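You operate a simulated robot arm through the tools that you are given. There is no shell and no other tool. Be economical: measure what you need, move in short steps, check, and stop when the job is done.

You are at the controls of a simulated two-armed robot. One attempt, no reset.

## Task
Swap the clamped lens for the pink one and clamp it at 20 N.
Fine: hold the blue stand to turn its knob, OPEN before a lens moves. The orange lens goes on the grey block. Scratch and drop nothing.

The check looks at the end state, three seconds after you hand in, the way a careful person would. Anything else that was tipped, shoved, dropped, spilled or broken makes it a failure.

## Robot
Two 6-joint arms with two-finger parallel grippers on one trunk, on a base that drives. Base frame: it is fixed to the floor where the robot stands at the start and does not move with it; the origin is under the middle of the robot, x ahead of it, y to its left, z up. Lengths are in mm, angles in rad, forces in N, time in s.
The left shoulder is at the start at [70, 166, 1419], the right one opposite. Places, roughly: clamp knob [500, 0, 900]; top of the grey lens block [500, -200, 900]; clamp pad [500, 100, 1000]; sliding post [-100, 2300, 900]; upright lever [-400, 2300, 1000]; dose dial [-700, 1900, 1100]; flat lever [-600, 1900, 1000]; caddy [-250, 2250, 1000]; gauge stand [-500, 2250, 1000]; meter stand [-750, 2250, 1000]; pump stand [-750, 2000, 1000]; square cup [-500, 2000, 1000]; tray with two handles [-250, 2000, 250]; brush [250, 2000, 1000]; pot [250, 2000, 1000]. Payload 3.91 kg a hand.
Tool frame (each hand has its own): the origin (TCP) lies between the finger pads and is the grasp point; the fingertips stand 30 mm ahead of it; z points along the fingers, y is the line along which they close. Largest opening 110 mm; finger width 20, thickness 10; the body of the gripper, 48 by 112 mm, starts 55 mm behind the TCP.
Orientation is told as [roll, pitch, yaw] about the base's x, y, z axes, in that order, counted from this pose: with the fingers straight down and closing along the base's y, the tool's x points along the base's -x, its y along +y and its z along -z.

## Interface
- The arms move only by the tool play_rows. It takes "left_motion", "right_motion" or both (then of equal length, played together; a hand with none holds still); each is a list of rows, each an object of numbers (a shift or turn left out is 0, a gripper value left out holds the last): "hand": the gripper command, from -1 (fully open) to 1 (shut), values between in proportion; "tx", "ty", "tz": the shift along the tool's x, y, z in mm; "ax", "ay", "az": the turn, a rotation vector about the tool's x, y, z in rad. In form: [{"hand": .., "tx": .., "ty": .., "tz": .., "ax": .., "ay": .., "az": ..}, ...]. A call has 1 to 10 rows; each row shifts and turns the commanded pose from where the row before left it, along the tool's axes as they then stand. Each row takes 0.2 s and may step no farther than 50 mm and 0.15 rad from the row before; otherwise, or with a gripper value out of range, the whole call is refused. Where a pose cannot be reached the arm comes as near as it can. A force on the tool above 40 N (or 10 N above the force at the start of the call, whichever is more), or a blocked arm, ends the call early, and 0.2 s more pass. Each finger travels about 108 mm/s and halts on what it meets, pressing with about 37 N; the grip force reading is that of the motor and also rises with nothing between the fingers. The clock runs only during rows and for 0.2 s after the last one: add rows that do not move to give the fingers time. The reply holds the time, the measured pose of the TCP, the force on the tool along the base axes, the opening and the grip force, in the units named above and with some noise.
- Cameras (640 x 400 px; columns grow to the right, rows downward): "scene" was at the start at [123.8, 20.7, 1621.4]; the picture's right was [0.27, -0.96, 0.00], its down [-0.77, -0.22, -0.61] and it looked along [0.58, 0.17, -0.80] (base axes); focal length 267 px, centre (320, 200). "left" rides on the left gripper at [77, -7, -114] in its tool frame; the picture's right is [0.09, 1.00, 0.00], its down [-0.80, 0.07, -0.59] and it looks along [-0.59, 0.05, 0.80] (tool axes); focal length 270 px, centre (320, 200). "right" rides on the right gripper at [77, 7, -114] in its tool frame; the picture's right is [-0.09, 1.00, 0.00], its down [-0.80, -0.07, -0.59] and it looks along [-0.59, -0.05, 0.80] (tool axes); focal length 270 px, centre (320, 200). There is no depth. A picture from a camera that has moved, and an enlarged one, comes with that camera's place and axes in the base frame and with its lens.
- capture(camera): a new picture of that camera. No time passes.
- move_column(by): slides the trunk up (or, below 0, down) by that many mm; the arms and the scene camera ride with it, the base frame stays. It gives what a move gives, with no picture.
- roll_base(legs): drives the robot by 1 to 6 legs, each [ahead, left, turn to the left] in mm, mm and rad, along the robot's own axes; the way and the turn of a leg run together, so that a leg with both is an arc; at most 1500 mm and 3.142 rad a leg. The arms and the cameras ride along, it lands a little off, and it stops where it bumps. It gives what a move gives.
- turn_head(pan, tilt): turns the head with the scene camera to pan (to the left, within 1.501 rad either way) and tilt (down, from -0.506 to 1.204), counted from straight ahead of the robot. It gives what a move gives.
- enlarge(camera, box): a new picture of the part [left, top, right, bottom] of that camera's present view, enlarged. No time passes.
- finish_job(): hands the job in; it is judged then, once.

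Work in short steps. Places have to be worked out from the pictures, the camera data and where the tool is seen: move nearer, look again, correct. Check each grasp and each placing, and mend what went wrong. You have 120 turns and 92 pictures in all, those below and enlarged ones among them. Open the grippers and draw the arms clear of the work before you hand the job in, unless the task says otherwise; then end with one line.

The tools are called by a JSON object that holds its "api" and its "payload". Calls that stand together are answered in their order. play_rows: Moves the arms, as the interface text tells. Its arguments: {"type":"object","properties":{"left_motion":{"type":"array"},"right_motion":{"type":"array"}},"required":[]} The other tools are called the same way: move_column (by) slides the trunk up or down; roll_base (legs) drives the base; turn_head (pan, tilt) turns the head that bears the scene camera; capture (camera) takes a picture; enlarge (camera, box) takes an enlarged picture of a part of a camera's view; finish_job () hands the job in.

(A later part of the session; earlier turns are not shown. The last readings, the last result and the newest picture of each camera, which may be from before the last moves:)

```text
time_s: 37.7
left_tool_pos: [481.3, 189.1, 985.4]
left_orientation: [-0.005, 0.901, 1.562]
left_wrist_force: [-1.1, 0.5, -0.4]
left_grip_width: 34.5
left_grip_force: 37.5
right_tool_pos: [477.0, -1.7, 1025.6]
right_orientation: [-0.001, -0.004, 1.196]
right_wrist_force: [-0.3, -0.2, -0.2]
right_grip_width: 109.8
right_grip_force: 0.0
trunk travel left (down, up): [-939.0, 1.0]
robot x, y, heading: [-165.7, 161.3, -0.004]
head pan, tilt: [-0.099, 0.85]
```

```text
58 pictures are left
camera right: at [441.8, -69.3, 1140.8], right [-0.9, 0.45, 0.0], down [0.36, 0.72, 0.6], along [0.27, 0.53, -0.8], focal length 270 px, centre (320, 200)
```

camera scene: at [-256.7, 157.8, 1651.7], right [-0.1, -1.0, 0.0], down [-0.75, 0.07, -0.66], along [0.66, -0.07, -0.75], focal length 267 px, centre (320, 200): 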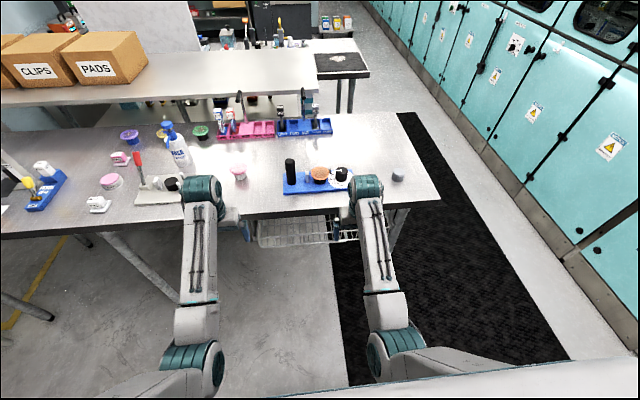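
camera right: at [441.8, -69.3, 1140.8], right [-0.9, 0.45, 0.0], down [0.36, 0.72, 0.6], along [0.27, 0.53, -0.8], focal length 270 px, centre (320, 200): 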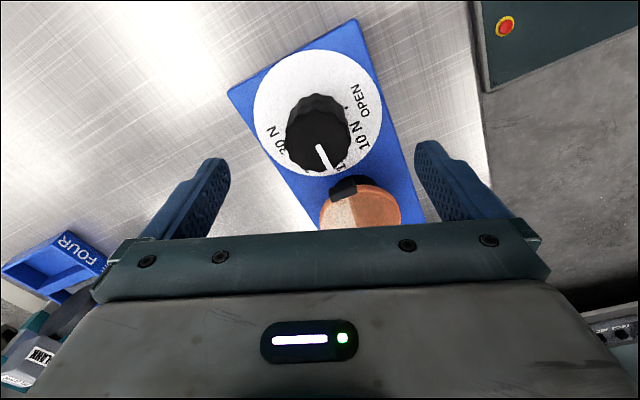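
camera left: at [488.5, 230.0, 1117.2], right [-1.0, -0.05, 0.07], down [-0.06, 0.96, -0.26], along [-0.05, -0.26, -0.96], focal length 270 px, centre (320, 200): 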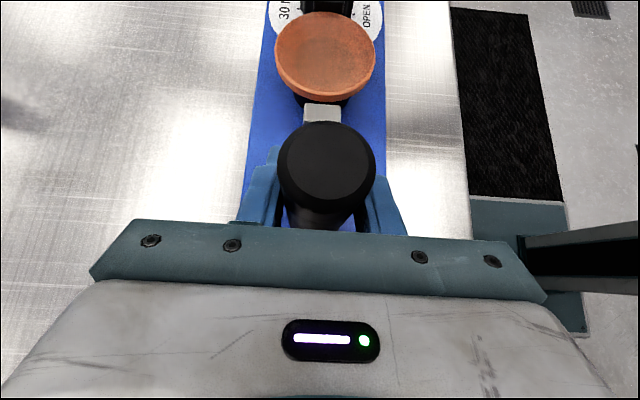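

The knob centre reads (478, -2), right under the TCP. I lower to z = 968, with tips at 938 and 15 mm above the stand plate, then take a look.

{"api": "play_rows", "payload": {"right_motion": [{"tz": 25}, {"tz": 20}, {"tz": 12}, {}]}}

{"api": "capture", "payload": {"camera": "right"}}

```text
time_s: 38.7
left_tool_pos: [481.1, 189.8, 987.2]
left_orientation: [-0.005, 0.902, 1.56]
left_wrist_force: [-0.6, 0.7, -0.4]
left_grip_width: 34.8
left_grip_force: 37.0
right_tool_pos: [476.5, -0.5, 967.7]
right_orientation: [-0.003, -0.002, 1.194]
right_wrist_force: [0.4, -0.4, 0.3]
right_grip_width: 110.1
right_grip_force: 0.2
trunk travel left (down, up): [-939.0, 1.0]
robot x, y, heading: [-170.5, 162.0, -0.007]
head pan, tilt: [-0.099, 0.85]
```

```text
57 pictures are left
camera right: at [441.6, -69.5, 1081.8], right [-0.89, 0.45, 0.0], down [0.36, 0.72, 0.6], along [0.27, 0.53, -0.8], focal length 270 px, centre (320, 200)
```

right: 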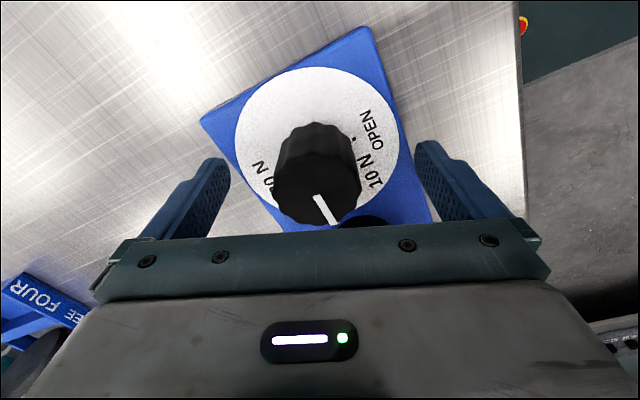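

The knob is centred between the fingers. I close the right gripper gently.

{"api": "play_rows", "payload": {"right_motion": [{"hand": 0.0}, {"hand": 0.3}, {"hand": 0.6}, {"hand": 1}, {}]}}

```text
time_s: 39.9
left_tool_pos: [481.0, 189.0, 986.5]
left_orientation: [-0.007, 0.902, 1.56]
left_wrist_force: [-4.5, 7.3, 1.7]
left_grip_width: 34.9
left_grip_force: 37.0
right_tool_pos: [475.9, -2.3, 967.6]
right_orientation: [-0.001, -0.001, 1.194]
right_wrist_force: [3.7, -7.8, 0.2]
right_grip_width: 45.1
right_grip_force: 36.9
trunk travel left (down, up): [-939.0, 1.0]
robot x, y, heading: [-167.8, 164.5, -0.009]
head pan, tilt: [-0.099, 0.85]
```

The knob is gripped (45 mm). I turn it +45° in yaw, toward OPEN.

{"api": "play_rows", "payload": {"right_motion": [{"az": -0.13}, {"az": -0.13}, {"az": -0.13}, {"az": -0.13}, {"az": -0.13}, {"az": -0.135}, {}]}}

{"api": "capture", "payload": {"camera": "right"}}

```text
time_s: 41.5
left_tool_pos: [481.7, 188.2, 985.9]
left_orientation: [-0.008, 0.898, 1.561]
left_wrist_force: [-0.3, 18.8, 10.2]
left_grip_width: 34.9
left_grip_force: 37.1
right_tool_pos: [477.3, -1.2, 967.1]
right_orientation: [-0.001, 0.0, 1.98]
right_wrist_force: [1.5, -20.8, -8.0]
right_grip_width: 45.3
right_grip_force: 36.6
trunk travel left (down, up): [-939.0, 1.0]
robot x, y, heading: [-168.7, 166.9, -0.003]
head pan, tilt: [-0.099, 0.85]
```

```text
56 pictures are left
camera right: at [501.0, -73.8, 1083.4], right [-0.95, -0.32, 0.0], down [-0.26, 0.76, 0.59], along [-0.19, 0.56, -0.8], focal length 270 px, centre (320, 200)
```

right: 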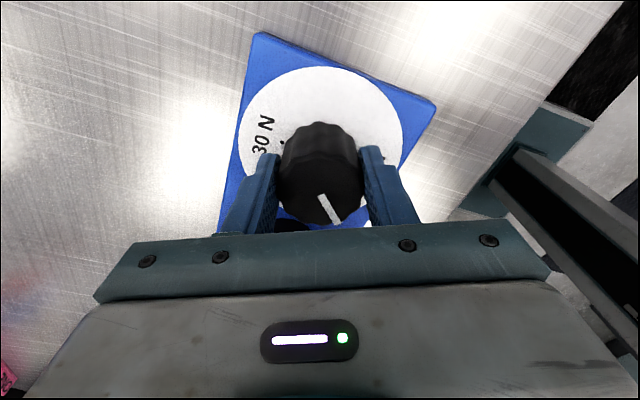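

The knob turned with the hand by 45°. I release it, turn back to the starting yaw, and regrip.

{"api": "play_rows", "payload": {"right_motion": [{"hand": -0.3}, {}, {"az": 0.15}, {"az": 0.15}, {"az": 0.15}, {"az": 0.15}, {"az": 0.15}, {"az": 0.035}, {}]}}

{"api": "capture", "payload": {"camera": "right"}}

```text
time_s: 43.5
left_tool_pos: [480.5, 189.1, 986.5]
left_orientation: [-0.005, 0.9, 1.561]
left_wrist_force: [-1.6, -1.2, 2.0]
left_grip_width: 34.8
left_grip_force: 36.6
right_tool_pos: [478.4, -1.2, 968.9]
right_orientation: [-0.003, -0.003, 1.193]
right_wrist_force: [0.4, -0.4, 0.5]
right_grip_width: 71.6
right_grip_force: 0.2
trunk travel left (down, up): [-939.0, 1.0]
robot x, y, heading: [-169.6, 163.2, -0.005]
head pan, tilt: [-0.099, 0.85]
```

```text
55 pictures are left
camera right: at [441.7, -69.0, 1083.1], right [-0.89, 0.45, 0.0], down [0.36, 0.72, 0.6], along [0.27, 0.53, -0.8], focal length 270 px, centre (320, 200)
```

right: 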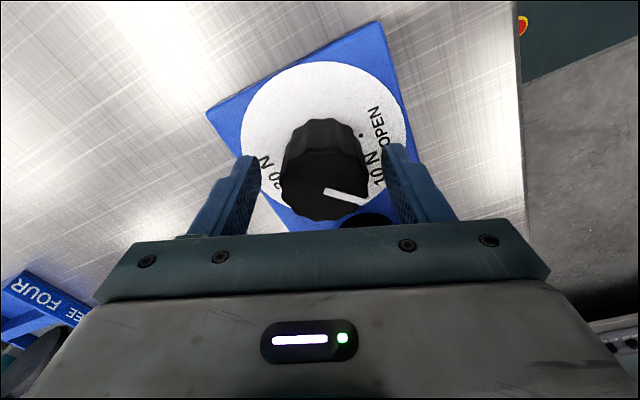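

The pointer is now near 10. I regrip and turn another 45° to OPEN.

{"api": "play_rows", "payload": {"right_motion": [{"hand": 1, "ty": 1.5}, {}, {}, {"az": -0.13}, {"az": -0.13}, {"az": -0.13}, {"az": -0.13}, {"az": -0.13}, {"az": -0.135}]}}

{"api": "play_rows", "payload": {"right_motion": [{"hand": -0.3}, {}, {"az": 0.15}, {"az": 0.15}, {"az": 0.15}, {"az": 0.15}, {"az": 0.15}, {"az": 0.035}, {}]}}

{"api": "capture", "payload": {"camera": "right"}}

```text
time_s: 45.5
left_tool_pos: [480.0, 188.8, 985.7]
left_orientation: [-0.006, 0.899, 1.559]
left_wrist_force: [-7.4, 4.2, 5.3]
left_grip_width: 34.6
left_grip_force: 37.4
right_tool_pos: [475.8, -1.1, 968.6]
right_orientation: [-0.003, -0.001, 1.98]
right_wrist_force: [6.9, -4.0, -1.2]
right_grip_width: 45.3
right_grip_force: 37.2
trunk travel left (down, up): [-939.0, 1.0]
robot x, y, heading: [-171.0, 165.9, -0.003]
head pan, tilt: [-0.099, 0.85]
```

```text
time_s: 47.5
left_tool_pos: [481.5, 189.6, 985.5]
left_orientation: [-0.005, 0.901, 1.56]
left_wrist_force: [0.2, 0.0, 2.6]
left_grip_width: 35.1
left_grip_force: 37.1
right_tool_pos: [474.6, -0.7, 968.1]
right_orientation: [-0.002, -0.004, 1.194]
right_wrist_force: [-0.1, 0.2, 1.3]
right_grip_width: 71.4
right_grip_force: 0.1
trunk travel left (down, up): [-939.0, 1.0]
robot x, y, heading: [-169.3, 166.3, -0.006]
head pan, tilt: [-0.099, 0.85]
```

```text
54 pictures are left
camera right: at [440.2, -67.9, 1083.1], right [-0.89, 0.45, 0.0], down [0.36, 0.72, 0.6], along [0.27, 0.53, -0.8], focal length 270 px, centre (320, 200)
```

right: 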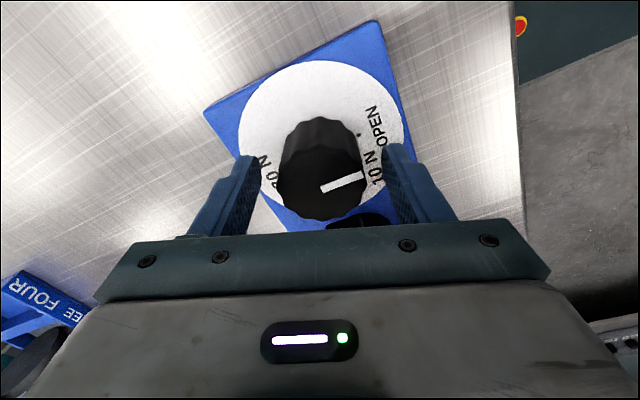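

The pointer measures about 81° and OPEN is 90°, so a little was lost to slip. I turn a further 0.2 rad.

{"api": "play_rows", "payload": {"right_motion": [{"hand": 1}, {}, {}, {"az": -0.1}, {"az": -0.1}, {}, {"hand": -0.3}, {}, {}]}}

{"api": "play_rows", "payload": {"right_motion": [{"hand": -1}, {"tz": -30}, {"tz": -27}, {}]}}

{"api": "capture", "payload": {"camera": "right"}}

```text
time_s: 49.5
left_tool_pos: [481.1, 188.3, 986.5]
left_orientation: [-0.004, 0.9, 1.562]
left_wrist_force: [0.5, -0.3, 1.6]
left_grip_width: 35.0
left_grip_force: 36.7
right_tool_pos: [476.6, 0.1, 968.6]
right_orientation: [-0.004, -0.004, 1.397]
right_wrist_force: [-1.2, -0.3, -0.9]
right_grip_width: 71.3
right_grip_force: 0.1
trunk travel left (down, up): [-939.0, 1.0]
robot x, y, heading: [-171.0, 164.8, -0.007]
head pan, tilt: [-0.099, 0.85]
```

```text
time_s: 50.5
left_tool_pos: [481.7, 188.5, 985.7]
left_orientation: [-0.004, 0.899, 1.562]
left_wrist_force: [0.0, -1.2, -0.2]
left_grip_width: 34.7
left_grip_force: 37.4
right_tool_pos: [477.9, -0.2, 1024.5]
right_orientation: [-0.001, -0.003, 1.397]
right_wrist_force: [-1.4, 0.0, 0.6]
right_grip_width: 110.2
right_grip_force: 0.0
trunk travel left (down, up): [-939.0, 1.0]
robot x, y, heading: [-170.5, 164.6, -0.008]
head pan, tilt: [-0.099, 0.85]
```

```text
53 pictures are left
camera right: at [457.6, -74.0, 1139.9], right [-0.97, 0.26, 0.0], down [0.21, 0.78, 0.6], along [0.16, 0.58, -0.8], focal length 270 px, centre (320, 200)
```

right: 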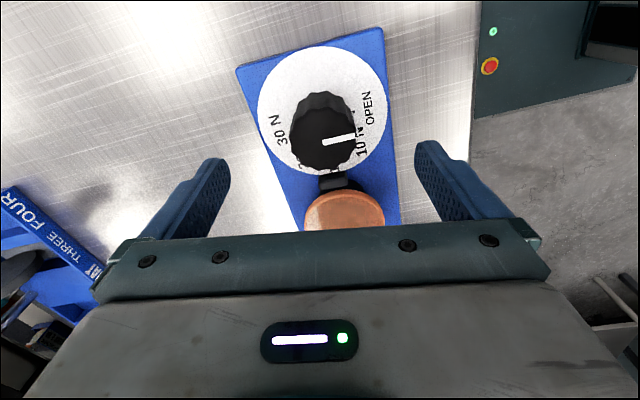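

I zoom in on the dial from here to read the pointer.

{"api": "enlarge", "payload": {"camera": "right", "box": [230, 20, 422, 140]}}

{"api": "enlarge", "payload": {"camera": "right", "box": [230, 110, 422, 230]}}

```text
3.33 times, centred on (326, 80) of right
camera zoom: at [457.6, -74.0, 1139.9], right [-0.97, 0.26, 0.0], down [0.21, 0.78, 0.6], along [0.16, 0.58, -0.8], focal length 901 px, centre (300, 600)
```

zoom: 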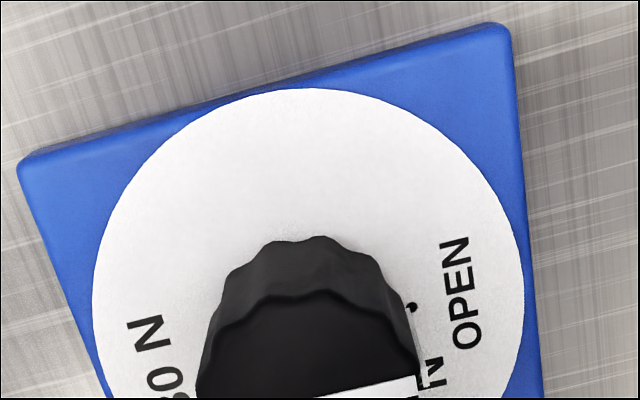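

```text
3.33 times, centred on (326, 170) of right
camera zoom: at [457.6, -74.0, 1139.9], right [-0.97, 0.26, 0.0], down [0.21, 0.78, 0.6], along [0.16, 0.58, -0.8], focal length 901 px, centre (300, 300)
```

zoom: 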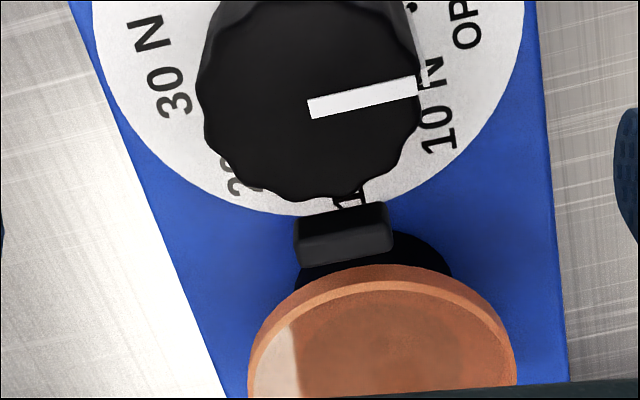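

The pointer now measures 89–90°, so it is OPEN, and the black jaw stands back from the lens. I release the post and draw the left hand back along its fingers.

{"api": "play_rows", "payload": {"left_motion": [{"hand": 0.2}, {"hand": -0.4}, {"hand": -1}, {}, {"tz": -30}, {"tz": -30}, {"tz": -30}, {}]}}

{"api": "roll_base", "payload": {"legs": [[0, 90, 0]]}}

{"api": "capture", "payload": {"camera": "right"}}

{"api": "capture", "payload": {"camera": "left"}}

```text
time_s: 52.3
left_tool_pos: [479.6, 260.5, 1041.8]
left_orientation: [-0.006, 0.902, 1.56]
left_wrist_force: [-1.5, -0.5, -0.2]
left_grip_width: 110.1
left_grip_force: 0.0
right_tool_pos: [478.6, -0.2, 1023.7]
right_orientation: [-0.003, -0.005, 1.394]
right_wrist_force: [-0.4, 0.2, -0.6]
right_grip_width: 109.9
right_grip_force: 0.0
trunk travel left (down, up): [-939.0, 1.0]
robot x, y, heading: [-166.7, 163.1, -0.007]
head pan, tilt: [-0.099, 0.85]
```

```text
time_s: 53.4
left_tool_pos: [480.6, 344.9, 1042.4]
left_orientation: [-0.005, 0.897, 1.558]
left_wrist_force: [0.5, -0.1, -0.2]
left_grip_width: 109.9
left_grip_force: 0.1
right_tool_pos: [478.2, 83.7, 1023.2]
right_orientation: [-0.001, -0.007, 1.391]
right_wrist_force: [0.4, -0.6, 0.0]
right_grip_width: 110.1
right_grip_force: 0.0
trunk travel left (down, up): [-939.0, 1.0]
robot x, y, heading: [-169.5, 253.5, -0.007]
head pan, tilt: [-0.099, 0.85]
```

```text
50 pictures are left
camera right: at [457.1, 9.3, 1138.7], right [-0.96, 0.26, 0.0], down [0.21, 0.77, 0.6], along [0.16, 0.58, -0.8], focal length 270 px, centre (320, 200)
```

right: 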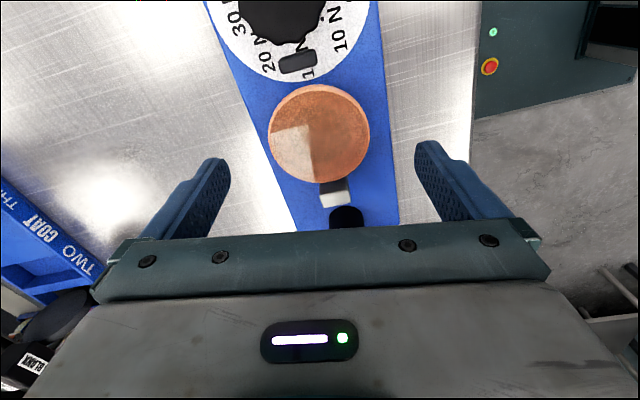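

```text
49 pictures are left
camera left: at [487.6, 385.2, 1173.1], right [-1.0, -0.04, 0.07], down [-0.06, 0.96, -0.26], along [-0.05, -0.26, -0.96], focal length 270 px, centre (320, 200)
```

left: 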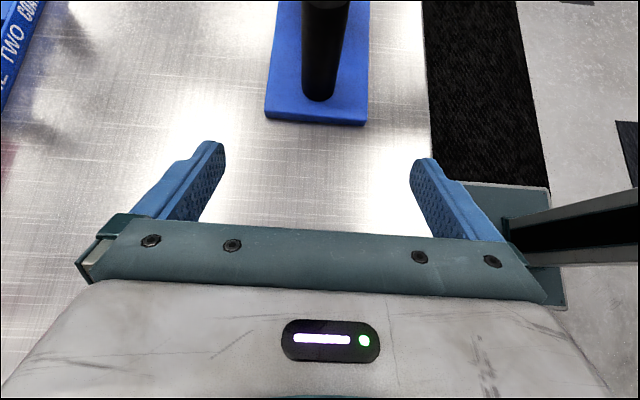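

The lens centre measures about (478, 81), with a clear gap to the black jaw. I turn the right hand to yaw 90°, so the fingers straddle the lens along x, and lower part way.

{"api": "play_rows", "payload": {"right_motion": [{"tx": 3, "az": -0.09}, {"az": -0.09}, {"tz": 25}, {}]}}

{"api": "capture", "payload": {"camera": "right"}}

```text
time_s: 54.4
left_tool_pos: [481.6, 348.5, 1041.7]
left_orientation: [-0.007, 0.901, 1.556]
left_wrist_force: [-0.2, 0.5, -0.1]
left_grip_width: 110.0
left_grip_force: 0.0
right_tool_pos: [478.9, 84.8, 999.3]
right_orientation: [-0.004, -0.002, 1.573]
right_wrist_force: [0.1, 0.5, 0.6]
right_grip_width: 110.2
right_grip_force: 0.1
trunk travel left (down, up): [-939.0, 1.0]
robot x, y, heading: [-169.7, 252.3, -0.008]
head pan, tilt: [-0.099, 0.85]
```

```text
48 pictures are left
camera right: at [470.4, 9.2, 1113.4], right [-1.0, 0.09, 0.0], down [0.07, 0.8, 0.6], along [0.05, 0.59, -0.8], focal length 270 px, centre (320, 200)
```

right: 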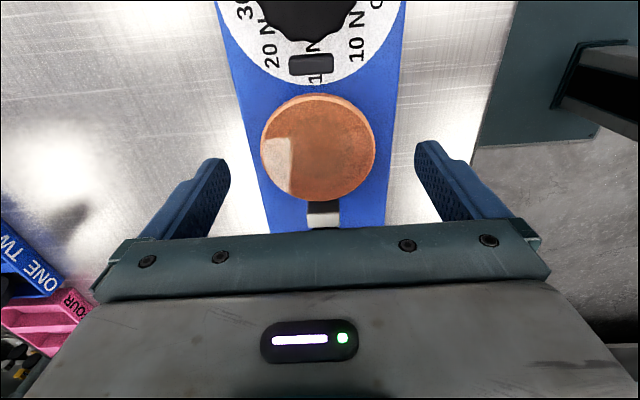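

The lens is at (477, 80), top about 967. I correct by 5 mm in y and lower to z ≈ 973.

{"api": "play_rows", "payload": {"right_motion": [{"tx": 5, "ty": 1.5}, {"tz": 13}, {"tz": 13}, {}]}}

{"api": "capture", "payload": {"camera": "right"}}

```text
time_s: 55.4
left_tool_pos: [480.1, 347.7, 1040.9]
left_orientation: [-0.006, 0.901, 1.556]
left_wrist_force: [0.9, 0.3, 0.8]
left_grip_width: 110.0
left_grip_force: 0.0
right_tool_pos: [476.2, 79.5, 974.6]
right_orientation: [-0.003, -0.002, 1.571]
right_wrist_force: [0.7, 0.0, -0.1]
right_grip_width: 110.1
right_grip_force: 0.0
trunk travel left (down, up): [-939.0, 1.0]
robot x, y, heading: [-168.8, 252.5, -0.012]
head pan, tilt: [-0.099, 0.85]
```

```text
47 pictures are left
camera right: at [468.3, 3.8, 1089.1], right [-1.0, 0.09, 0.0], down [0.07, 0.8, 0.6], along [0.05, 0.59, -0.8], focal length 270 px, centre (320, 200)
```

right: 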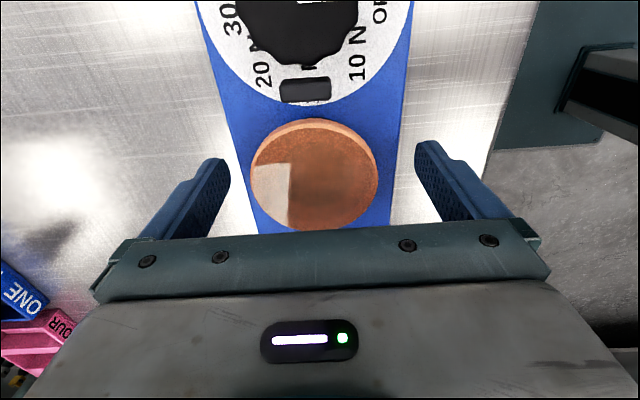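

The lens is centred between the fingers, with its rim about 20 mm above the tips. I close gently.

{"api": "play_rows", "payload": {"right_motion": [{"hand": -0.4}, {"hand": -0.2}, {"hand": 0.0}, {"hand": 0.2}, {}]}}

{"api": "capture", "payload": {"camera": "right"}}

```text
time_s: 56.6
left_tool_pos: [480.5, 348.6, 1040.0]
left_orientation: [-0.007, 0.9, 1.556]
left_wrist_force: [-0.3, 0.1, 0.8]
left_grip_width: 109.8
left_grip_force: 0.0
right_tool_pos: [477.1, 79.1, 974.4]
right_orientation: [-0.003, -0.003, 1.572]
right_wrist_force: [0.0, -0.5, -0.2]
right_grip_width: 68.2
right_grip_force: 37.6
trunk travel left (down, up): [-939.0, 1.0]
robot x, y, heading: [-169.1, 253.0, -0.008]
head pan, tilt: [-0.099, 0.85]
```

```text
46 pictures are left
camera right: at [468.4, 3.8, 1089.3], right [-1.0, 0.09, 0.0], down [0.07, 0.8, 0.6], along [0.05, 0.59, -0.8], focal length 270 px, centre (320, 200)
```

right: 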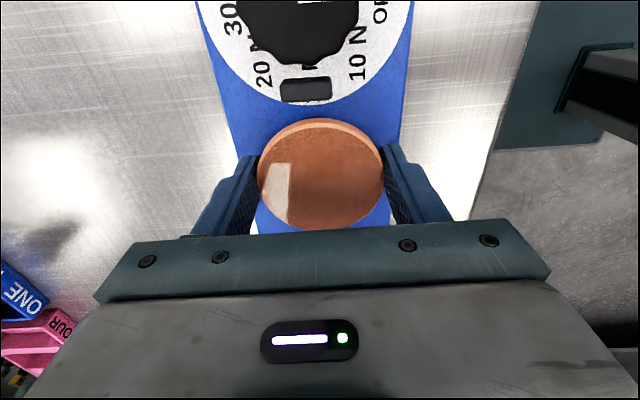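

The lens is held at 68.2 mm. I lift it straight up slowly.

{"api": "play_rows", "payload": {"right_motion": [{"tz": -8}, {"tz": -12}, {"tz": -15}, {"tz": -15}, {}]}}

{"api": "capture", "payload": {"camera": "right"}}

{"api": "enlarge", "payload": {"camera": "scene", "box": [280, 120, 520, 270]}}

```text
time_s: 57.8
left_tool_pos: [480.6, 348.9, 1041.1]
left_orientation: [-0.003, 0.9, 1.557]
left_wrist_force: [0.1, -0.1, -0.3]
left_grip_width: 110.1
left_grip_force: 0.1
right_tool_pos: [475.4, 79.5, 1026.2]
right_orientation: [-0.004, 0.0, 1.571]
right_wrist_force: [-0.3, -0.8, -0.3]
right_grip_width: 67.8
right_grip_force: 36.8
trunk travel left (down, up): [-939.0, 1.0]
robot x, y, heading: [-167.7, 253.5, -0.009]
head pan, tilt: [-0.099, 0.85]
```

```text
45 pictures are left
camera right: at [468.2, 3.9, 1140.9], right [-1.0, 0.09, 0.0], down [0.07, 0.8, 0.6], along [0.05, 0.59, -0.8], focal length 270 px, centre (320, 200)
```

right: 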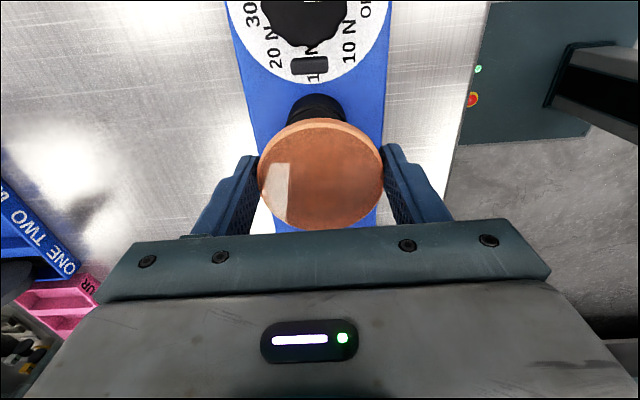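

```text
2.67 times, centred on (400, 195) of scene
camera zoom: at [-38.8, 245.6, 1651.8], right [-0.11, -0.99, 0.0], down [-0.75, 0.08, -0.66], along [0.66, -0.07, -0.75], focal length 711 px, centre (107, 213)
```

zoom: 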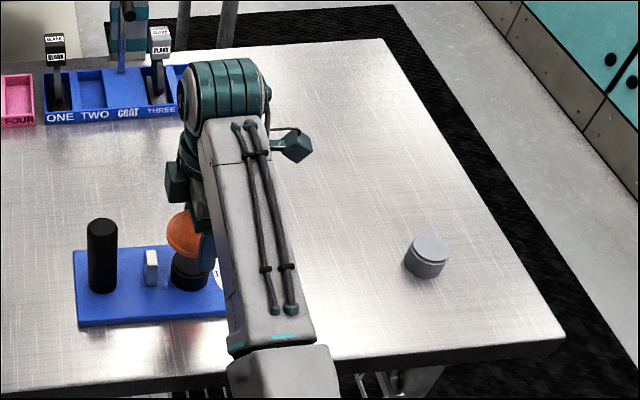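

The lens is cleanly lifted. Before driving sideways, I untilt the left hand and pull it toward the robot (x ≈ 360) so it clears the post.

{"api": "play_rows", "payload": {"left_motion": [{"ty": 40}, {"ty": 40}, {"ty": 40}, {"ay": -0.15}, {"ay": -0.15}, {"ay": -0.15}, {"ay": -0.15}, {"ay": -0.15}, {"ay": -0.15}, {}]}}

```text
time_s: 60.0
left_tool_pos: [369.6, 427.9, 1009.2]
left_orientation: [0.001, -0.142, 1.603]
left_wrist_force: [-0.8, 0.2, 0.0]
left_grip_width: 110.0
left_grip_force: 0.0
left hand out of reach, approached as far as the arm can: row 6, 7
right_tool_pos: [474.9, 79.5, 1025.3]
right_orientation: [-0.001, -0.002, 1.571]
right_wrist_force: [0.1, 0.1, -1.4]
right_grip_width: 68.3
right_grip_force: 36.9
trunk travel left (down, up): [-939.0, 1.0]
robot x, y, heading: [-167.1, 254.6, -0.011]
head pan, tilt: [-0.099, 0.85]
stopped in row 10 (left hand): the arm was blocked; the commanded pose is now the measured one
```

The left hand stopped at its inner limit, but it is clear in front of the stand. Now I drive 303 mm right to bring the lens over the grey block.

{"api": "roll_base", "payload": {"legs": [[0, -303, 0]]}}

{"api": "capture", "payload": {"camera": "right"}}

{"api": "capture", "payload": {"camera": "scene"}}

```text
time_s: 62.0
left_tool_pos: [366.0, 142.4, 1009.2]
left_orientation: [0.0, -0.138, 1.612]
left_wrist_force: [-0.7, 0.5, -0.1]
left_grip_width: 110.2
left_grip_force: 0.0
right_tool_pos: [476.8, -203.8, 1026.8]
right_orientation: [-0.005, 0.0, 1.582]
right_wrist_force: [0.0, 0.2, -0.4]
right_grip_width: 68.2
right_grip_force: 36.9
trunk travel left (down, up): [-939.0, 1.0]
robot x, y, heading: [-170.2, -39.4, 0.006]
head pan, tilt: [-0.099, 0.85]
```

```text
43 pictures are left
camera right: at [469.7, -279.1, 1141.2], right [-1.0, 0.08, 0.0], down [0.06, 0.8, 0.59], along [0.05, 0.59, -0.8], focal length 270 px, centre (320, 200)
```

right: 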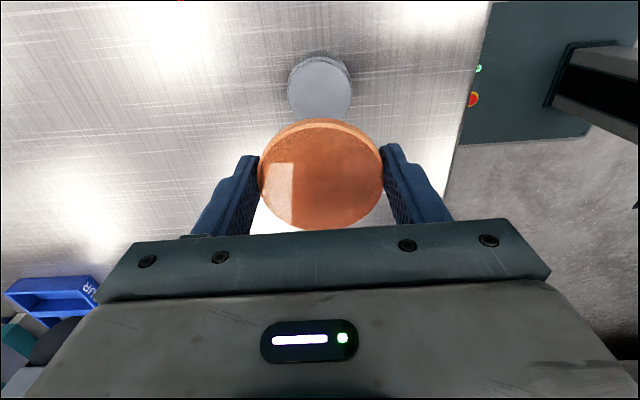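

```text
42 pictures are left
camera scene: at [-39.7, -41.8, 1651.8], right [-0.1, -1.0, 0.0], down [-0.75, 0.07, -0.66], along [0.66, -0.07, -0.75], focal length 267 px, centre (320, 200)
```

scene: 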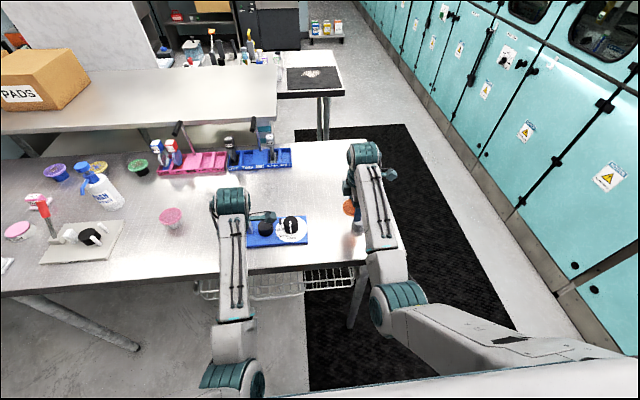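

The hand is at y = -204, and the block top centre measures about (474, -227). I shift 23 mm and look again.

{"api": "play_rows", "payload": {"right_motion": [{"tx": 12, "ty": 1}, {"tx": 11, "ty": 1}, {"tz": 25}, {}]}}

{"api": "capture", "payload": {"camera": "right"}}

{"api": "enlarge", "payload": {"camera": "scene", "box": [310, 180, 430, 255]}}

```text
time_s: 63.0
left_tool_pos: [366.9, 140.5, 1009.3]
left_orientation: [-0.001, -0.143, 1.613]
left_wrist_force: [0.4, 0.1, -0.2]
left_grip_width: 109.8
left_grip_force: 0.1
right_tool_pos: [474.9, -227.2, 999.6]
right_orientation: [-0.004, -0.002, 1.582]
right_wrist_force: [-0.1, -0.2, -0.1]
right_grip_width: 68.1
right_grip_force: 36.9
trunk travel left (down, up): [-939.0, 1.0]
robot x, y, heading: [-168.5, -37.0, 0.004]
head pan, tilt: [-0.099, 0.85]
```

```text
41 pictures are left
camera right: at [468.3, -303.5, 1115.0], right [-1.0, 0.08, 0.0], down [0.06, 0.8, 0.6], along [0.05, 0.59, -0.8], focal length 270 px, centre (320, 200)
```

right: 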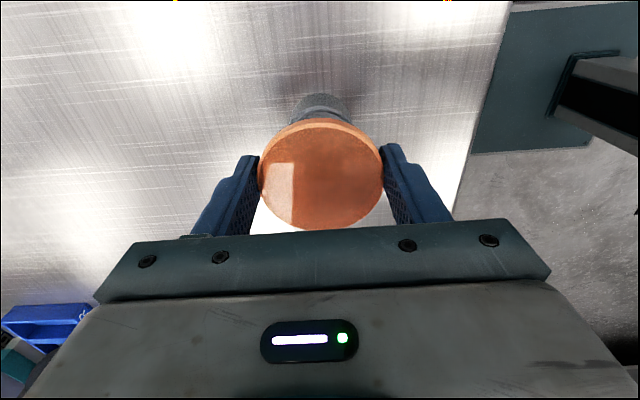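

```text
5.33 times, centred on (370, 218) of scene
camera zoom: at [-39.6, -44.2, 1651.8], right [-0.1, -1.0, 0.0], down [-0.75, 0.07, -0.66], along [0.66, -0.06, -0.75], focal length 1422 px, centre (53, 107)
```

zoom: 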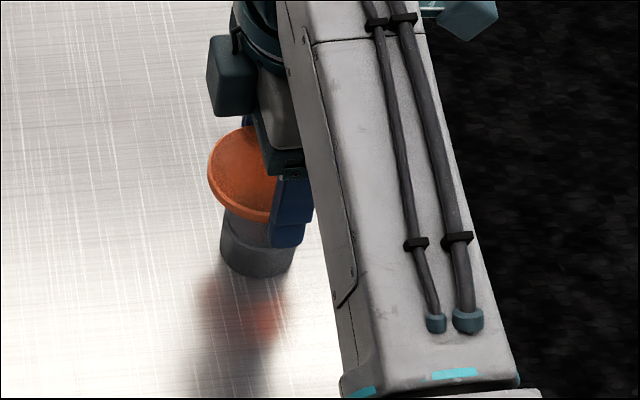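

Lens and block are aligned from both views. I lower it carefully, expecting contact near z ≈ 955.

{"api": "play_rows", "payload": {"right_motion": [{"tz": 15}, {"tz": 15}, {"tz": 5}, {}]}}

{"api": "capture", "payload": {"camera": "right"}}

{"api": "enlarge", "payload": {"camera": "scene", "box": [310, 180, 430, 255]}}

```text
time_s: 64.0
left_tool_pos: [367.5, 140.6, 1008.3]
left_orientation: [0.0, -0.144, 1.611]
left_wrist_force: [-0.6, -0.1, -0.2]
left_grip_width: 109.7
left_grip_force: 0.1
right_tool_pos: [474.5, -229.0, 964.7]
right_orientation: [-0.003, -0.001, 1.582]
right_wrist_force: [0.3, 0.4, -0.9]
right_grip_width: 68.2
right_grip_force: 37.0
trunk travel left (down, up): [-939.0, 1.0]
robot x, y, heading: [-169.2, -35.1, 0.001]
head pan, tilt: [-0.099, 0.85]
```

```text
39 pictures are left
camera right: at [468.6, -303.5, 1080.2], right [-1.0, 0.08, 0.0], down [0.06, 0.8, 0.6], along [0.05, 0.59, -0.8], focal length 270 px, centre (320, 200)
```

right: 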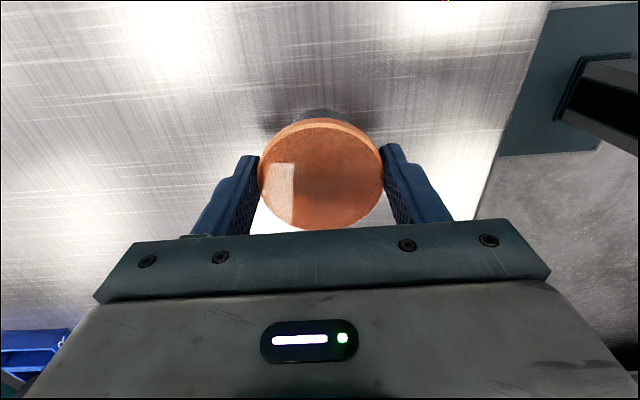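

```text
5.33 times, centred on (370, 218) of scene
camera zoom: at [-39.7, -44.5, 1651.8], right [-0.1, -1.0, 0.0], down [-0.75, 0.07, -0.66], along [0.66, -0.06, -0.75], focal length 1422 px, centre (53, 107)
```

zoom: 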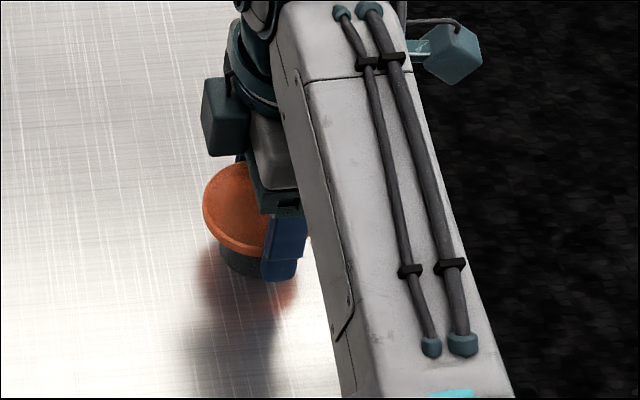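

The lens is close above the block with no contact yet (force about -1 N). I continue in small steps, reading the force.

{"api": "play_rows", "payload": {"right_motion": [{"tz": 3}, {"tz": 3}, {}]}}

{"api": "play_rows", "payload": {"right_motion": [{"tz": 2}, {"tz": 2}, {}]}}

```text
time_s: 64.8
left_tool_pos: [364.9, 141.4, 1009.7]
left_orientation: [-0.003, -0.142, 1.612]
left_wrist_force: [0.0, 0.4, 0.8]
left_grip_width: 110.0
left_grip_force: 0.0
right_tool_pos: [474.8, -226.4, 962.6]
right_orientation: [-0.012, -0.001, 1.582]
right_wrist_force: [5.1, -1.4, 23.8]
right_grip_width: 68.2
right_grip_force: 37.5
trunk travel left (down, up): [-939.0, 1.0]
robot x, y, heading: [-171.4, -40.7, 0.001]
head pan, tilt: [-0.099, 0.85]
```

```text
time_s: 65.6
left_tool_pos: [364.0, 140.9, 1010.8]
left_orientation: [-0.003, -0.141, 1.612]
left_wrist_force: [-0.3, -0.2, 0.9]
left_grip_width: 109.9
left_grip_force: 0.1
right_tool_pos: [473.2, -227.1, 959.1]
right_orientation: [-0.011, -0.001, 1.582]
right_wrist_force: [6.7, -4.6, 32.1]
right_grip_width: 68.3
right_grip_force: 37.2
trunk travel left (down, up): [-939.0, 1.0]
robot x, y, heading: [-168.9, -38.1, 0.0]
head pan, tilt: [-0.099, 0.85]
```

Contact came at about z = 963, and the force is now 32 N. I back up 6 mm to unload, then check the force before opening.

{"api": "play_rows", "payload": {"right_motion": [{"tz": -4}, {"tz": -2.5}, {}, {}]}}

```text
time_s: 66.6
left_tool_pos: [365.7, 141.6, 1009.0]
left_orientation: [-0.005, -0.143, 1.613]
left_wrist_force: [-0.2, 0.0, 0.3]
left_grip_width: 110.1
left_grip_force: 0.0
right_tool_pos: [474.8, -226.9, 960.4]
right_orientation: [0.001, -0.002, 1.583]
right_wrist_force: [-1.3, 0.9, 0.3]
right_grip_width: 68.1
right_grip_force: 36.9
trunk travel left (down, up): [-939.0, 1.0]
robot x, y, heading: [-169.6, -36.4, 0.0]
head pan, tilt: [-0.099, 0.85]
```

The force is now about zero at z = 960.5, so the lens just touches or nearly. I lower 1 mm and open slowly.

{"api": "play_rows", "payload": {"right_motion": [{"tz": 1}, {}, {"hand": -0.3}, {"hand": -0.6}, {"hand": -1}, {}, {}]}}

{"api": "capture", "payload": {"camera": "right"}}

```text
time_s: 68.2
left_tool_pos: [366.1, 141.2, 1009.6]
left_orientation: [0.0, -0.143, 1.611]
left_wrist_force: [-0.7, 0.1, 0.1]
left_grip_width: 110.0
left_grip_force: 0.1
right_tool_pos: [474.9, -228.1, 961.2]
right_orientation: [-0.003, 0.0, 1.582]
right_wrist_force: [0.0, -0.8, 1.4]
right_grip_width: 109.9
right_grip_force: 0.0
trunk travel left (down, up): [-939.0, 1.0]
robot x, y, heading: [-169.2, -35.9, 0.004]
head pan, tilt: [-0.099, 0.85]
```

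```text
37 pictures are left
camera right: at [468.4, -303.5, 1076.2], right [-1.0, 0.08, 0.0], down [0.06, 0.8, 0.6], along [0.05, 0.59, -0.8], focal length 270 px, centre (320, 200)
```

right: 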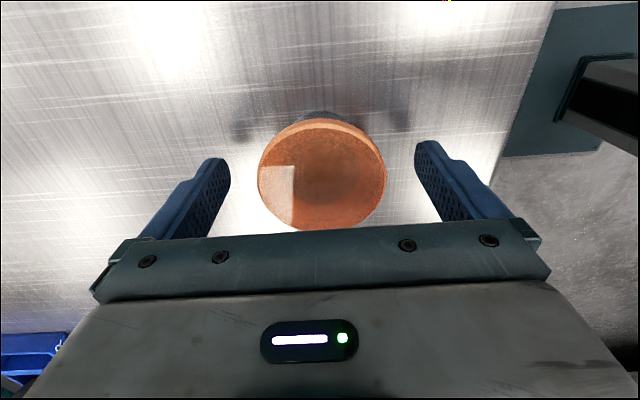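

The lens rests on the block. I raise the right hand straight up and check from above.

{"api": "play_rows", "payload": {"right_motion": [{"tz": -15}, {"tz": -25}, {"tz": -24}, {}]}}

{"api": "capture", "payload": {"camera": "right"}}

{"api": "enlarge", "payload": {"camera": "scene", "box": [310, 180, 430, 255]}}

```text
time_s: 69.2
left_tool_pos: [366.2, 141.0, 1009.7]
left_orientation: [0.0, -0.143, 1.613]
left_wrist_force: [-0.5, -0.7, -0.8]
left_grip_width: 110.1
left_grip_force: 0.0
right_tool_pos: [473.8, -227.4, 1023.2]
right_orientation: [-0.005, -0.002, 1.581]
right_wrist_force: [-0.8, 0.6, 0.0]
right_grip_width: 109.9
right_grip_force: 0.1
trunk travel left (down, up): [-939.0, 1.0]
robot x, y, heading: [-171.4, -37.3, 0.003]
head pan, tilt: [-0.099, 0.85]
```

```text
36 pictures are left
camera right: at [467.4, -303.8, 1138.9], right [-1.0, 0.08, 0.0], down [0.06, 0.8, 0.6], along [0.05, 0.59, -0.8], focal length 270 px, centre (320, 200)
```

right: 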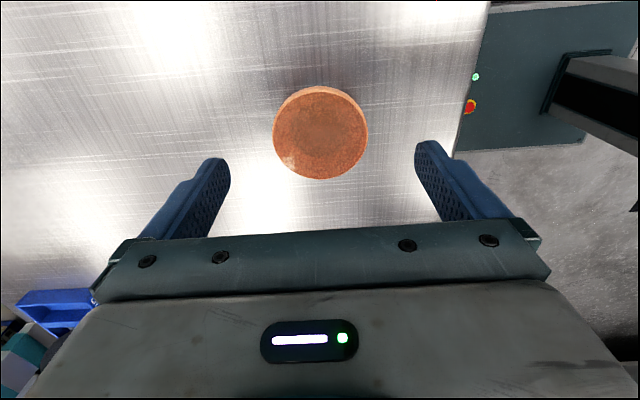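

```text
5.33 times, centred on (370, 218) of scene
camera zoom: at [-39.7, -44.6, 1651.8], right [-0.1, -1.0, 0.0], down [-0.75, 0.07, -0.66], along [0.66, -0.06, -0.75], focal length 1422 px, centre (53, 107)
```

zoom: 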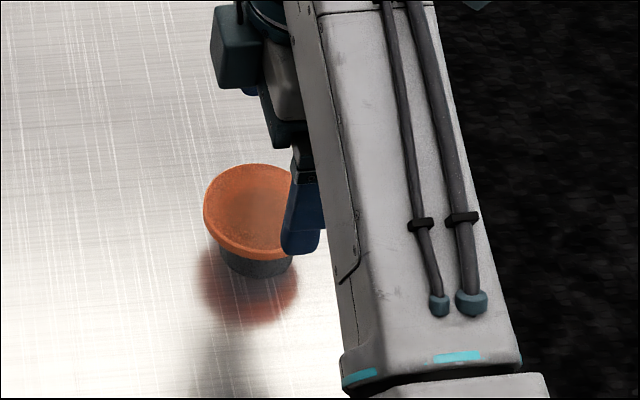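

Orange is placed flat and centred on the grey block. Now I level the left hand, then drive left so it comes near the pink lens.

{"api": "play_rows", "payload": {"left_motion": [{"ay": 0.07, "az": 0.02}, {"ay": 0.073, "az": 0.022}, {}]}}

{"api": "roll_base", "payload": {"legs": [[0, 255, 0]]}}

{"api": "capture", "payload": {"camera": "left"}}

```text
time_s: 70.0
left_tool_pos: [366.0, 138.7, 1006.9]
left_orientation: [0.0, 0.002, 1.568]
left_wrist_force: [-0.2, -0.5, -0.7]
left_grip_width: 110.1
left_grip_force: 0.1
right_tool_pos: [474.6, -228.9, 1023.0]
right_orientation: [-0.003, -0.001, 1.582]
right_wrist_force: [-0.1, -0.1, 0.0]
right_grip_width: 109.8
right_grip_force: 0.1
trunk travel left (down, up): [-939.0, 1.0]
robot x, y, heading: [-169.9, -36.1, 0.002]
head pan, tilt: [-0.099, 0.85]
```

```text
time_s: 71.8
left_tool_pos: [365.7, 400.8, 1007.8]
left_orientation: [0.0, -0.003, 1.57]
left_wrist_force: [-0.4, 1.0, 0.1]
left_grip_width: 110.0
left_grip_force: 0.0
right_tool_pos: [473.7, 33.3, 1023.3]
right_orientation: [-0.005, -0.004, 1.582]
right_wrist_force: [0.3, -1.2, 0.4]
right_grip_width: 109.9
right_grip_force: 0.1
trunk travel left (down, up): [-939.0, 1.0]
robot x, y, heading: [-169.3, 226.4, 0.005]
head pan, tilt: [-0.099, 0.85]
```

```text
34 pictures are left
camera left: at [373.4, 323.6, 1121.5], right [-1.0, -0.09, 0.0], down [-0.07, 0.8, 0.6], along [-0.05, 0.59, -0.8], focal length 270 px, centre (320, 200)
```

left: 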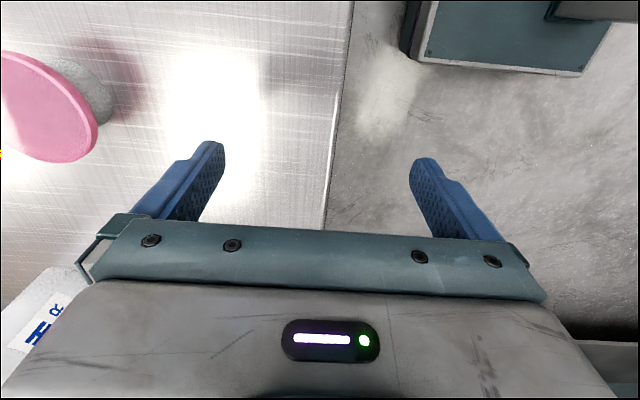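

The pink lens is near (545, 394). I drive ahead 85 mm for reach, then extend the left hand over it at a safe height.

{"api": "roll_base", "payload": {"legs": [[85, 0, 0]]}}

{"api": "play_rows", "payload": {"left_motion": [{"ty": -20, "tz": -15}, {"ty": -30}, {"ty": -30}, {}]}}

{"api": "capture", "payload": {"camera": "left"}}

```text
time_s: 72.9
left_tool_pos: [443.7, 402.6, 1010.6]
left_orientation: [-0.006, 0.001, 1.568]
left_wrist_force: [0.3, 0.0, 0.8]
left_grip_width: 109.8
left_grip_force: 0.0
right_tool_pos: [550.6, 34.5, 1026.8]
right_orientation: [-0.007, -0.002, 1.582]
right_wrist_force: [-1.2, -1.0, 0.4]
right_grip_width: 110.0
right_grip_force: 0.2
trunk travel left (down, up): [-939.0, 1.0]
robot x, y, heading: [-86.7, 224.3, 0.002]
head pan, tilt: [-0.099, 0.85]
```

```text
time_s: 73.9
left_tool_pos: [529.0, 400.2, 1016.0]
left_orientation: [0.0, 0.001, 1.57]
left_wrist_force: [-0.4, 0.7, -0.6]
left_grip_width: 110.0
left_grip_force: 0.1
left hand out of reach, approached as far as the arm can: row 1
right_tool_pos: [555.8, 34.2, 1023.9]
right_orientation: [-0.002, -0.002, 1.581]
right_wrist_force: [-0.4, -0.5, 0.1]
right_grip_width: 110.4
right_grip_force: 0.1
trunk travel left (down, up): [-939.0, 1.0]
robot x, y, heading: [-87.5, 227.7, -0.0]
head pan, tilt: [-0.099, 0.85]
```

```text
33 pictures are left
camera left: at [536.5, 323.3, 1130.8], right [-1.0, -0.09, 0.0], down [-0.07, 0.8, 0.59], along [-0.05, 0.59, -0.8], focal length 270 px, centre (320, 200)
```

left: 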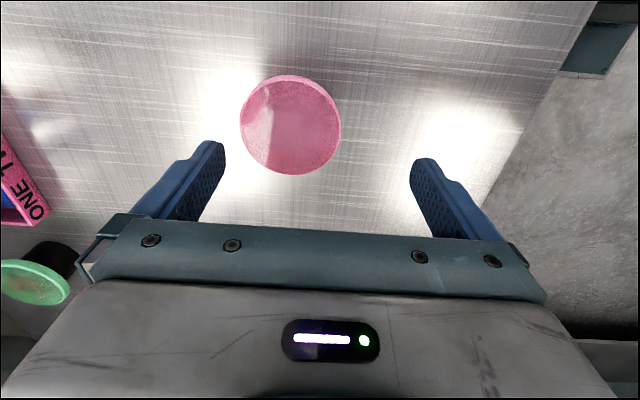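

The pink lens is at (551, 392), top 955, matching the orange-on-block height. I shift over it and lower to 985.

{"api": "play_rows", "payload": {"left_motion": [{"ty": -11, "tx": 4}, {"ty": -11, "tx": 4}, {"tz": 15}, {"tz": 16}, {}]}}

{"api": "capture", "payload": {"camera": "left"}}

```text
time_s: 75.1
left_tool_pos: [552.0, 393.4, 985.3]
left_orientation: [-0.001, -0.003, 1.569]
left_wrist_force: [0.2, 1.0, 0.6]
left_grip_width: 109.9
left_grip_force: 0.0
right_tool_pos: [555.9, 34.4, 1023.4]
right_orientation: [-0.001, -0.001, 1.58]
right_wrist_force: [0.3, -0.2, -0.4]
right_grip_width: 109.9
right_grip_force: 0.0
trunk travel left (down, up): [-939.0, 1.0]
robot x, y, heading: [-88.9, 227.2, -0.001]
head pan, tilt: [-0.099, 0.85]
```

```text
32 pictures are left
camera left: at [559.8, 315.5, 1099.3], right [-1.0, -0.09, 0.0], down [-0.07, 0.8, 0.59], along [-0.05, 0.59, -0.8], focal length 270 px, centre (320, 200)
```

left: 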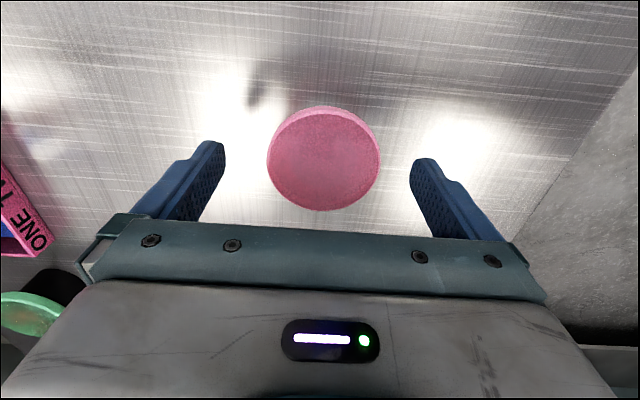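

It is centred to within 2 mm. I lower to z = 961 and close gently.

{"api": "play_rows", "payload": {"left_motion": [{"tx": 1.5, "tz": 12}, {"tz": 12}, {}, {"hand": -0.4}, {"hand": -0.2}, {"hand": 0.0}, {"hand": 0.2}, {}]}}

{"api": "capture", "payload": {"camera": "left"}}

```text
time_s: 76.9
left_tool_pos: [553.0, 391.9, 960.9]
left_orientation: [0.001, 0.001, 1.568]
left_wrist_force: [-0.6, -0.9, -0.8]
left_grip_width: 68.3
left_grip_force: 37.1
right_tool_pos: [556.4, 35.3, 1023.0]
right_orientation: [-0.004, -0.004, 1.583]
right_wrist_force: [-0.2, 0.3, -0.3]
right_grip_width: 109.9
right_grip_force: 0.0
trunk travel left (down, up): [-939.0, 1.0]
robot x, y, heading: [-86.0, 224.1, 0.006]
head pan, tilt: [-0.099, 0.85]
```

```text
31 pictures are left
camera left: at [560.4, 313.9, 1075.1], right [-1.0, -0.09, 0.0], down [-0.07, 0.8, 0.59], along [-0.05, 0.59, -0.8], focal length 270 px, centre (320, 200)
```

left: 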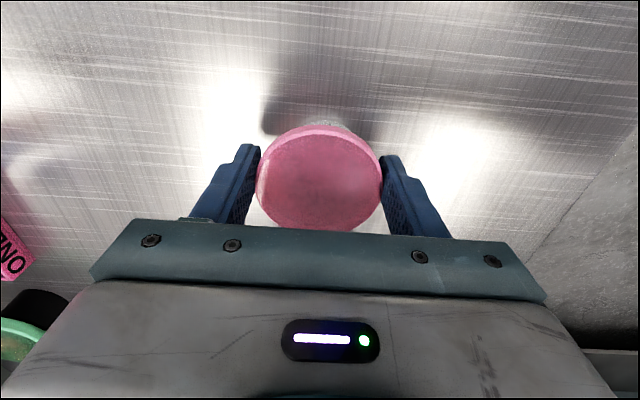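

The pink lens is gripped at 68.3 mm. I lift it straight up, then check.

{"api": "play_rows", "payload": {"left_motion": [{"tz": -8}, {"tz": -12}, {"tz": -20}, {"tz": -20}, {}]}}

{"api": "capture", "payload": {"camera": "left"}}

```text
time_s: 78.1
left_tool_pos: [554.2, 390.3, 1020.5]
left_orientation: [-0.001, 0.0, 1.568]
left_wrist_force: [-0.1, -0.3, -0.6]
left_grip_width: 68.2
left_grip_force: 36.8
right_tool_pos: [555.8, 34.2, 1024.1]
right_orientation: [-0.003, -0.002, 1.581]
right_wrist_force: [0.0, -1.0, -0.6]
right_grip_width: 110.0
right_grip_force: 0.1
trunk travel left (down, up): [-939.0, 1.0]
robot x, y, heading: [-88.4, 225.5, -0.001]
head pan, tilt: [-0.099, 0.85]
```

```text
30 pictures are left
camera left: at [560.8, 312.8, 1135.1], right [-1.0, -0.09, 0.0], down [-0.07, 0.8, 0.59], along [-0.05, 0.59, -0.8], focal length 270 px, centre (320, 200)
```

left: 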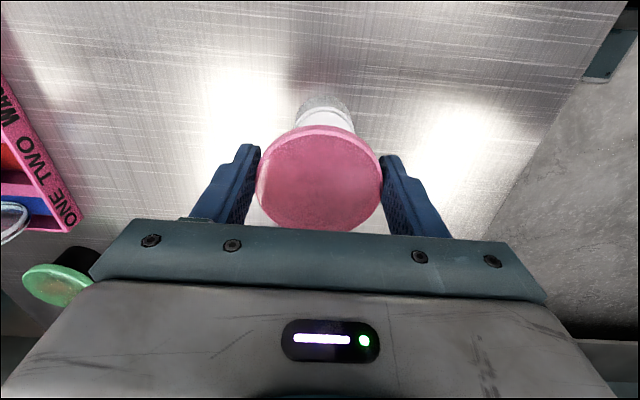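

The pink lens is up. I drive back 180 mm to clear the post, then right 310 mm.

{"api": "roll_base", "payload": {"legs": [[-180, 0, 0], [0, -310, 0]]}}

{"api": "capture", "payload": {"camera": "scene"}}

```text
time_s: 81.3
left_tool_pos: [374.0, 92.6, 1019.9]
left_orientation: [0.0, 0.002, 1.569]
left_wrist_force: [0.0, 0.9, -0.9]
left_grip_width: 68.3
left_grip_force: 36.6
right_tool_pos: [376.9, -262.4, 1024.0]
right_orientation: [-0.005, 0.0, 1.58]
right_wrist_force: [0.4, 0.7, -0.2]
right_grip_width: 109.8
right_grip_force: 0.0
trunk travel left (down, up): [-939.0, 1.0]
robot x, y, heading: [-267.2, -76.5, 0.003]
head pan, tilt: [-0.099, 0.85]
```

```text
29 pictures are left
camera scene: at [-137.1, -78.4, 1651.8], right [-0.1, -1.0, 0.0], down [-0.75, 0.07, -0.66], along [0.66, -0.07, -0.75], focal length 267 px, centre (320, 200)
```

scene: 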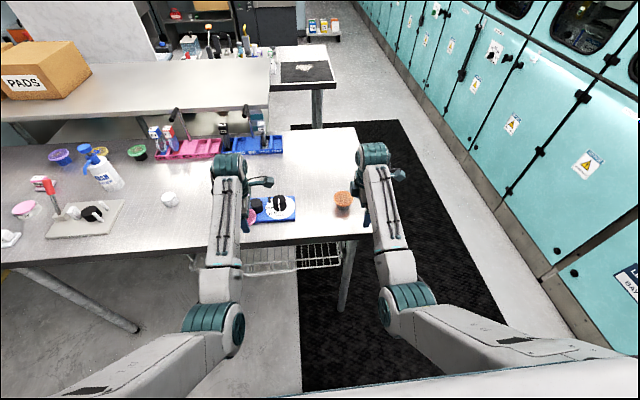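

Everything is still in place. I drive ahead 103 mm and 11 mm right to bring the lens over the seat.

{"api": "roll_base", "payload": {"legs": [[103, -11, 0]]}}

{"api": "capture", "payload": {"camera": "left"}}

```text
time_s: 82.4
left_tool_pos: [475.5, 82.9, 1023.5]
left_orientation: [-0.004, 0.002, 1.57]
left_wrist_force: [-0.8, 0.3, 0.0]
left_grip_width: 68.8
left_grip_force: 36.7
right_tool_pos: [479.6, -274.1, 1025.7]
right_orientation: [-0.005, -0.003, 1.583]
right_wrist_force: [-1.3, -0.3, 0.9]
right_grip_width: 110.1
right_grip_force: 0.0
trunk travel left (down, up): [-939.0, 1.0]
robot x, y, heading: [-163.0, -86.1, 0.005]
head pan, tilt: [-0.099, 0.85]
```

```text
28 pictures are left
camera left: at [482.9, 4.6, 1136.9], right [-1.0, -0.09, 0.0], down [-0.07, 0.8, 0.59], along [-0.05, 0.59, -0.81], focal length 270 px, centre (320, 200)
```

left: 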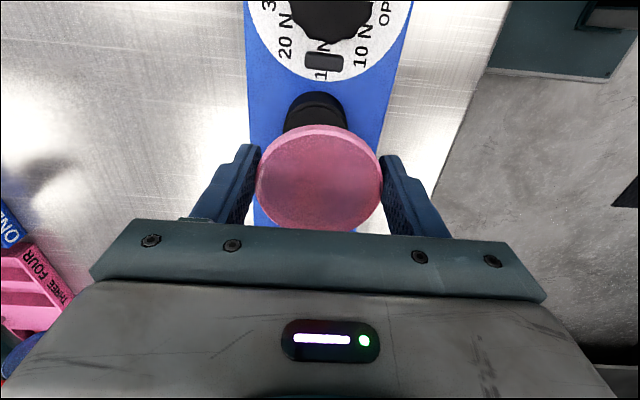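

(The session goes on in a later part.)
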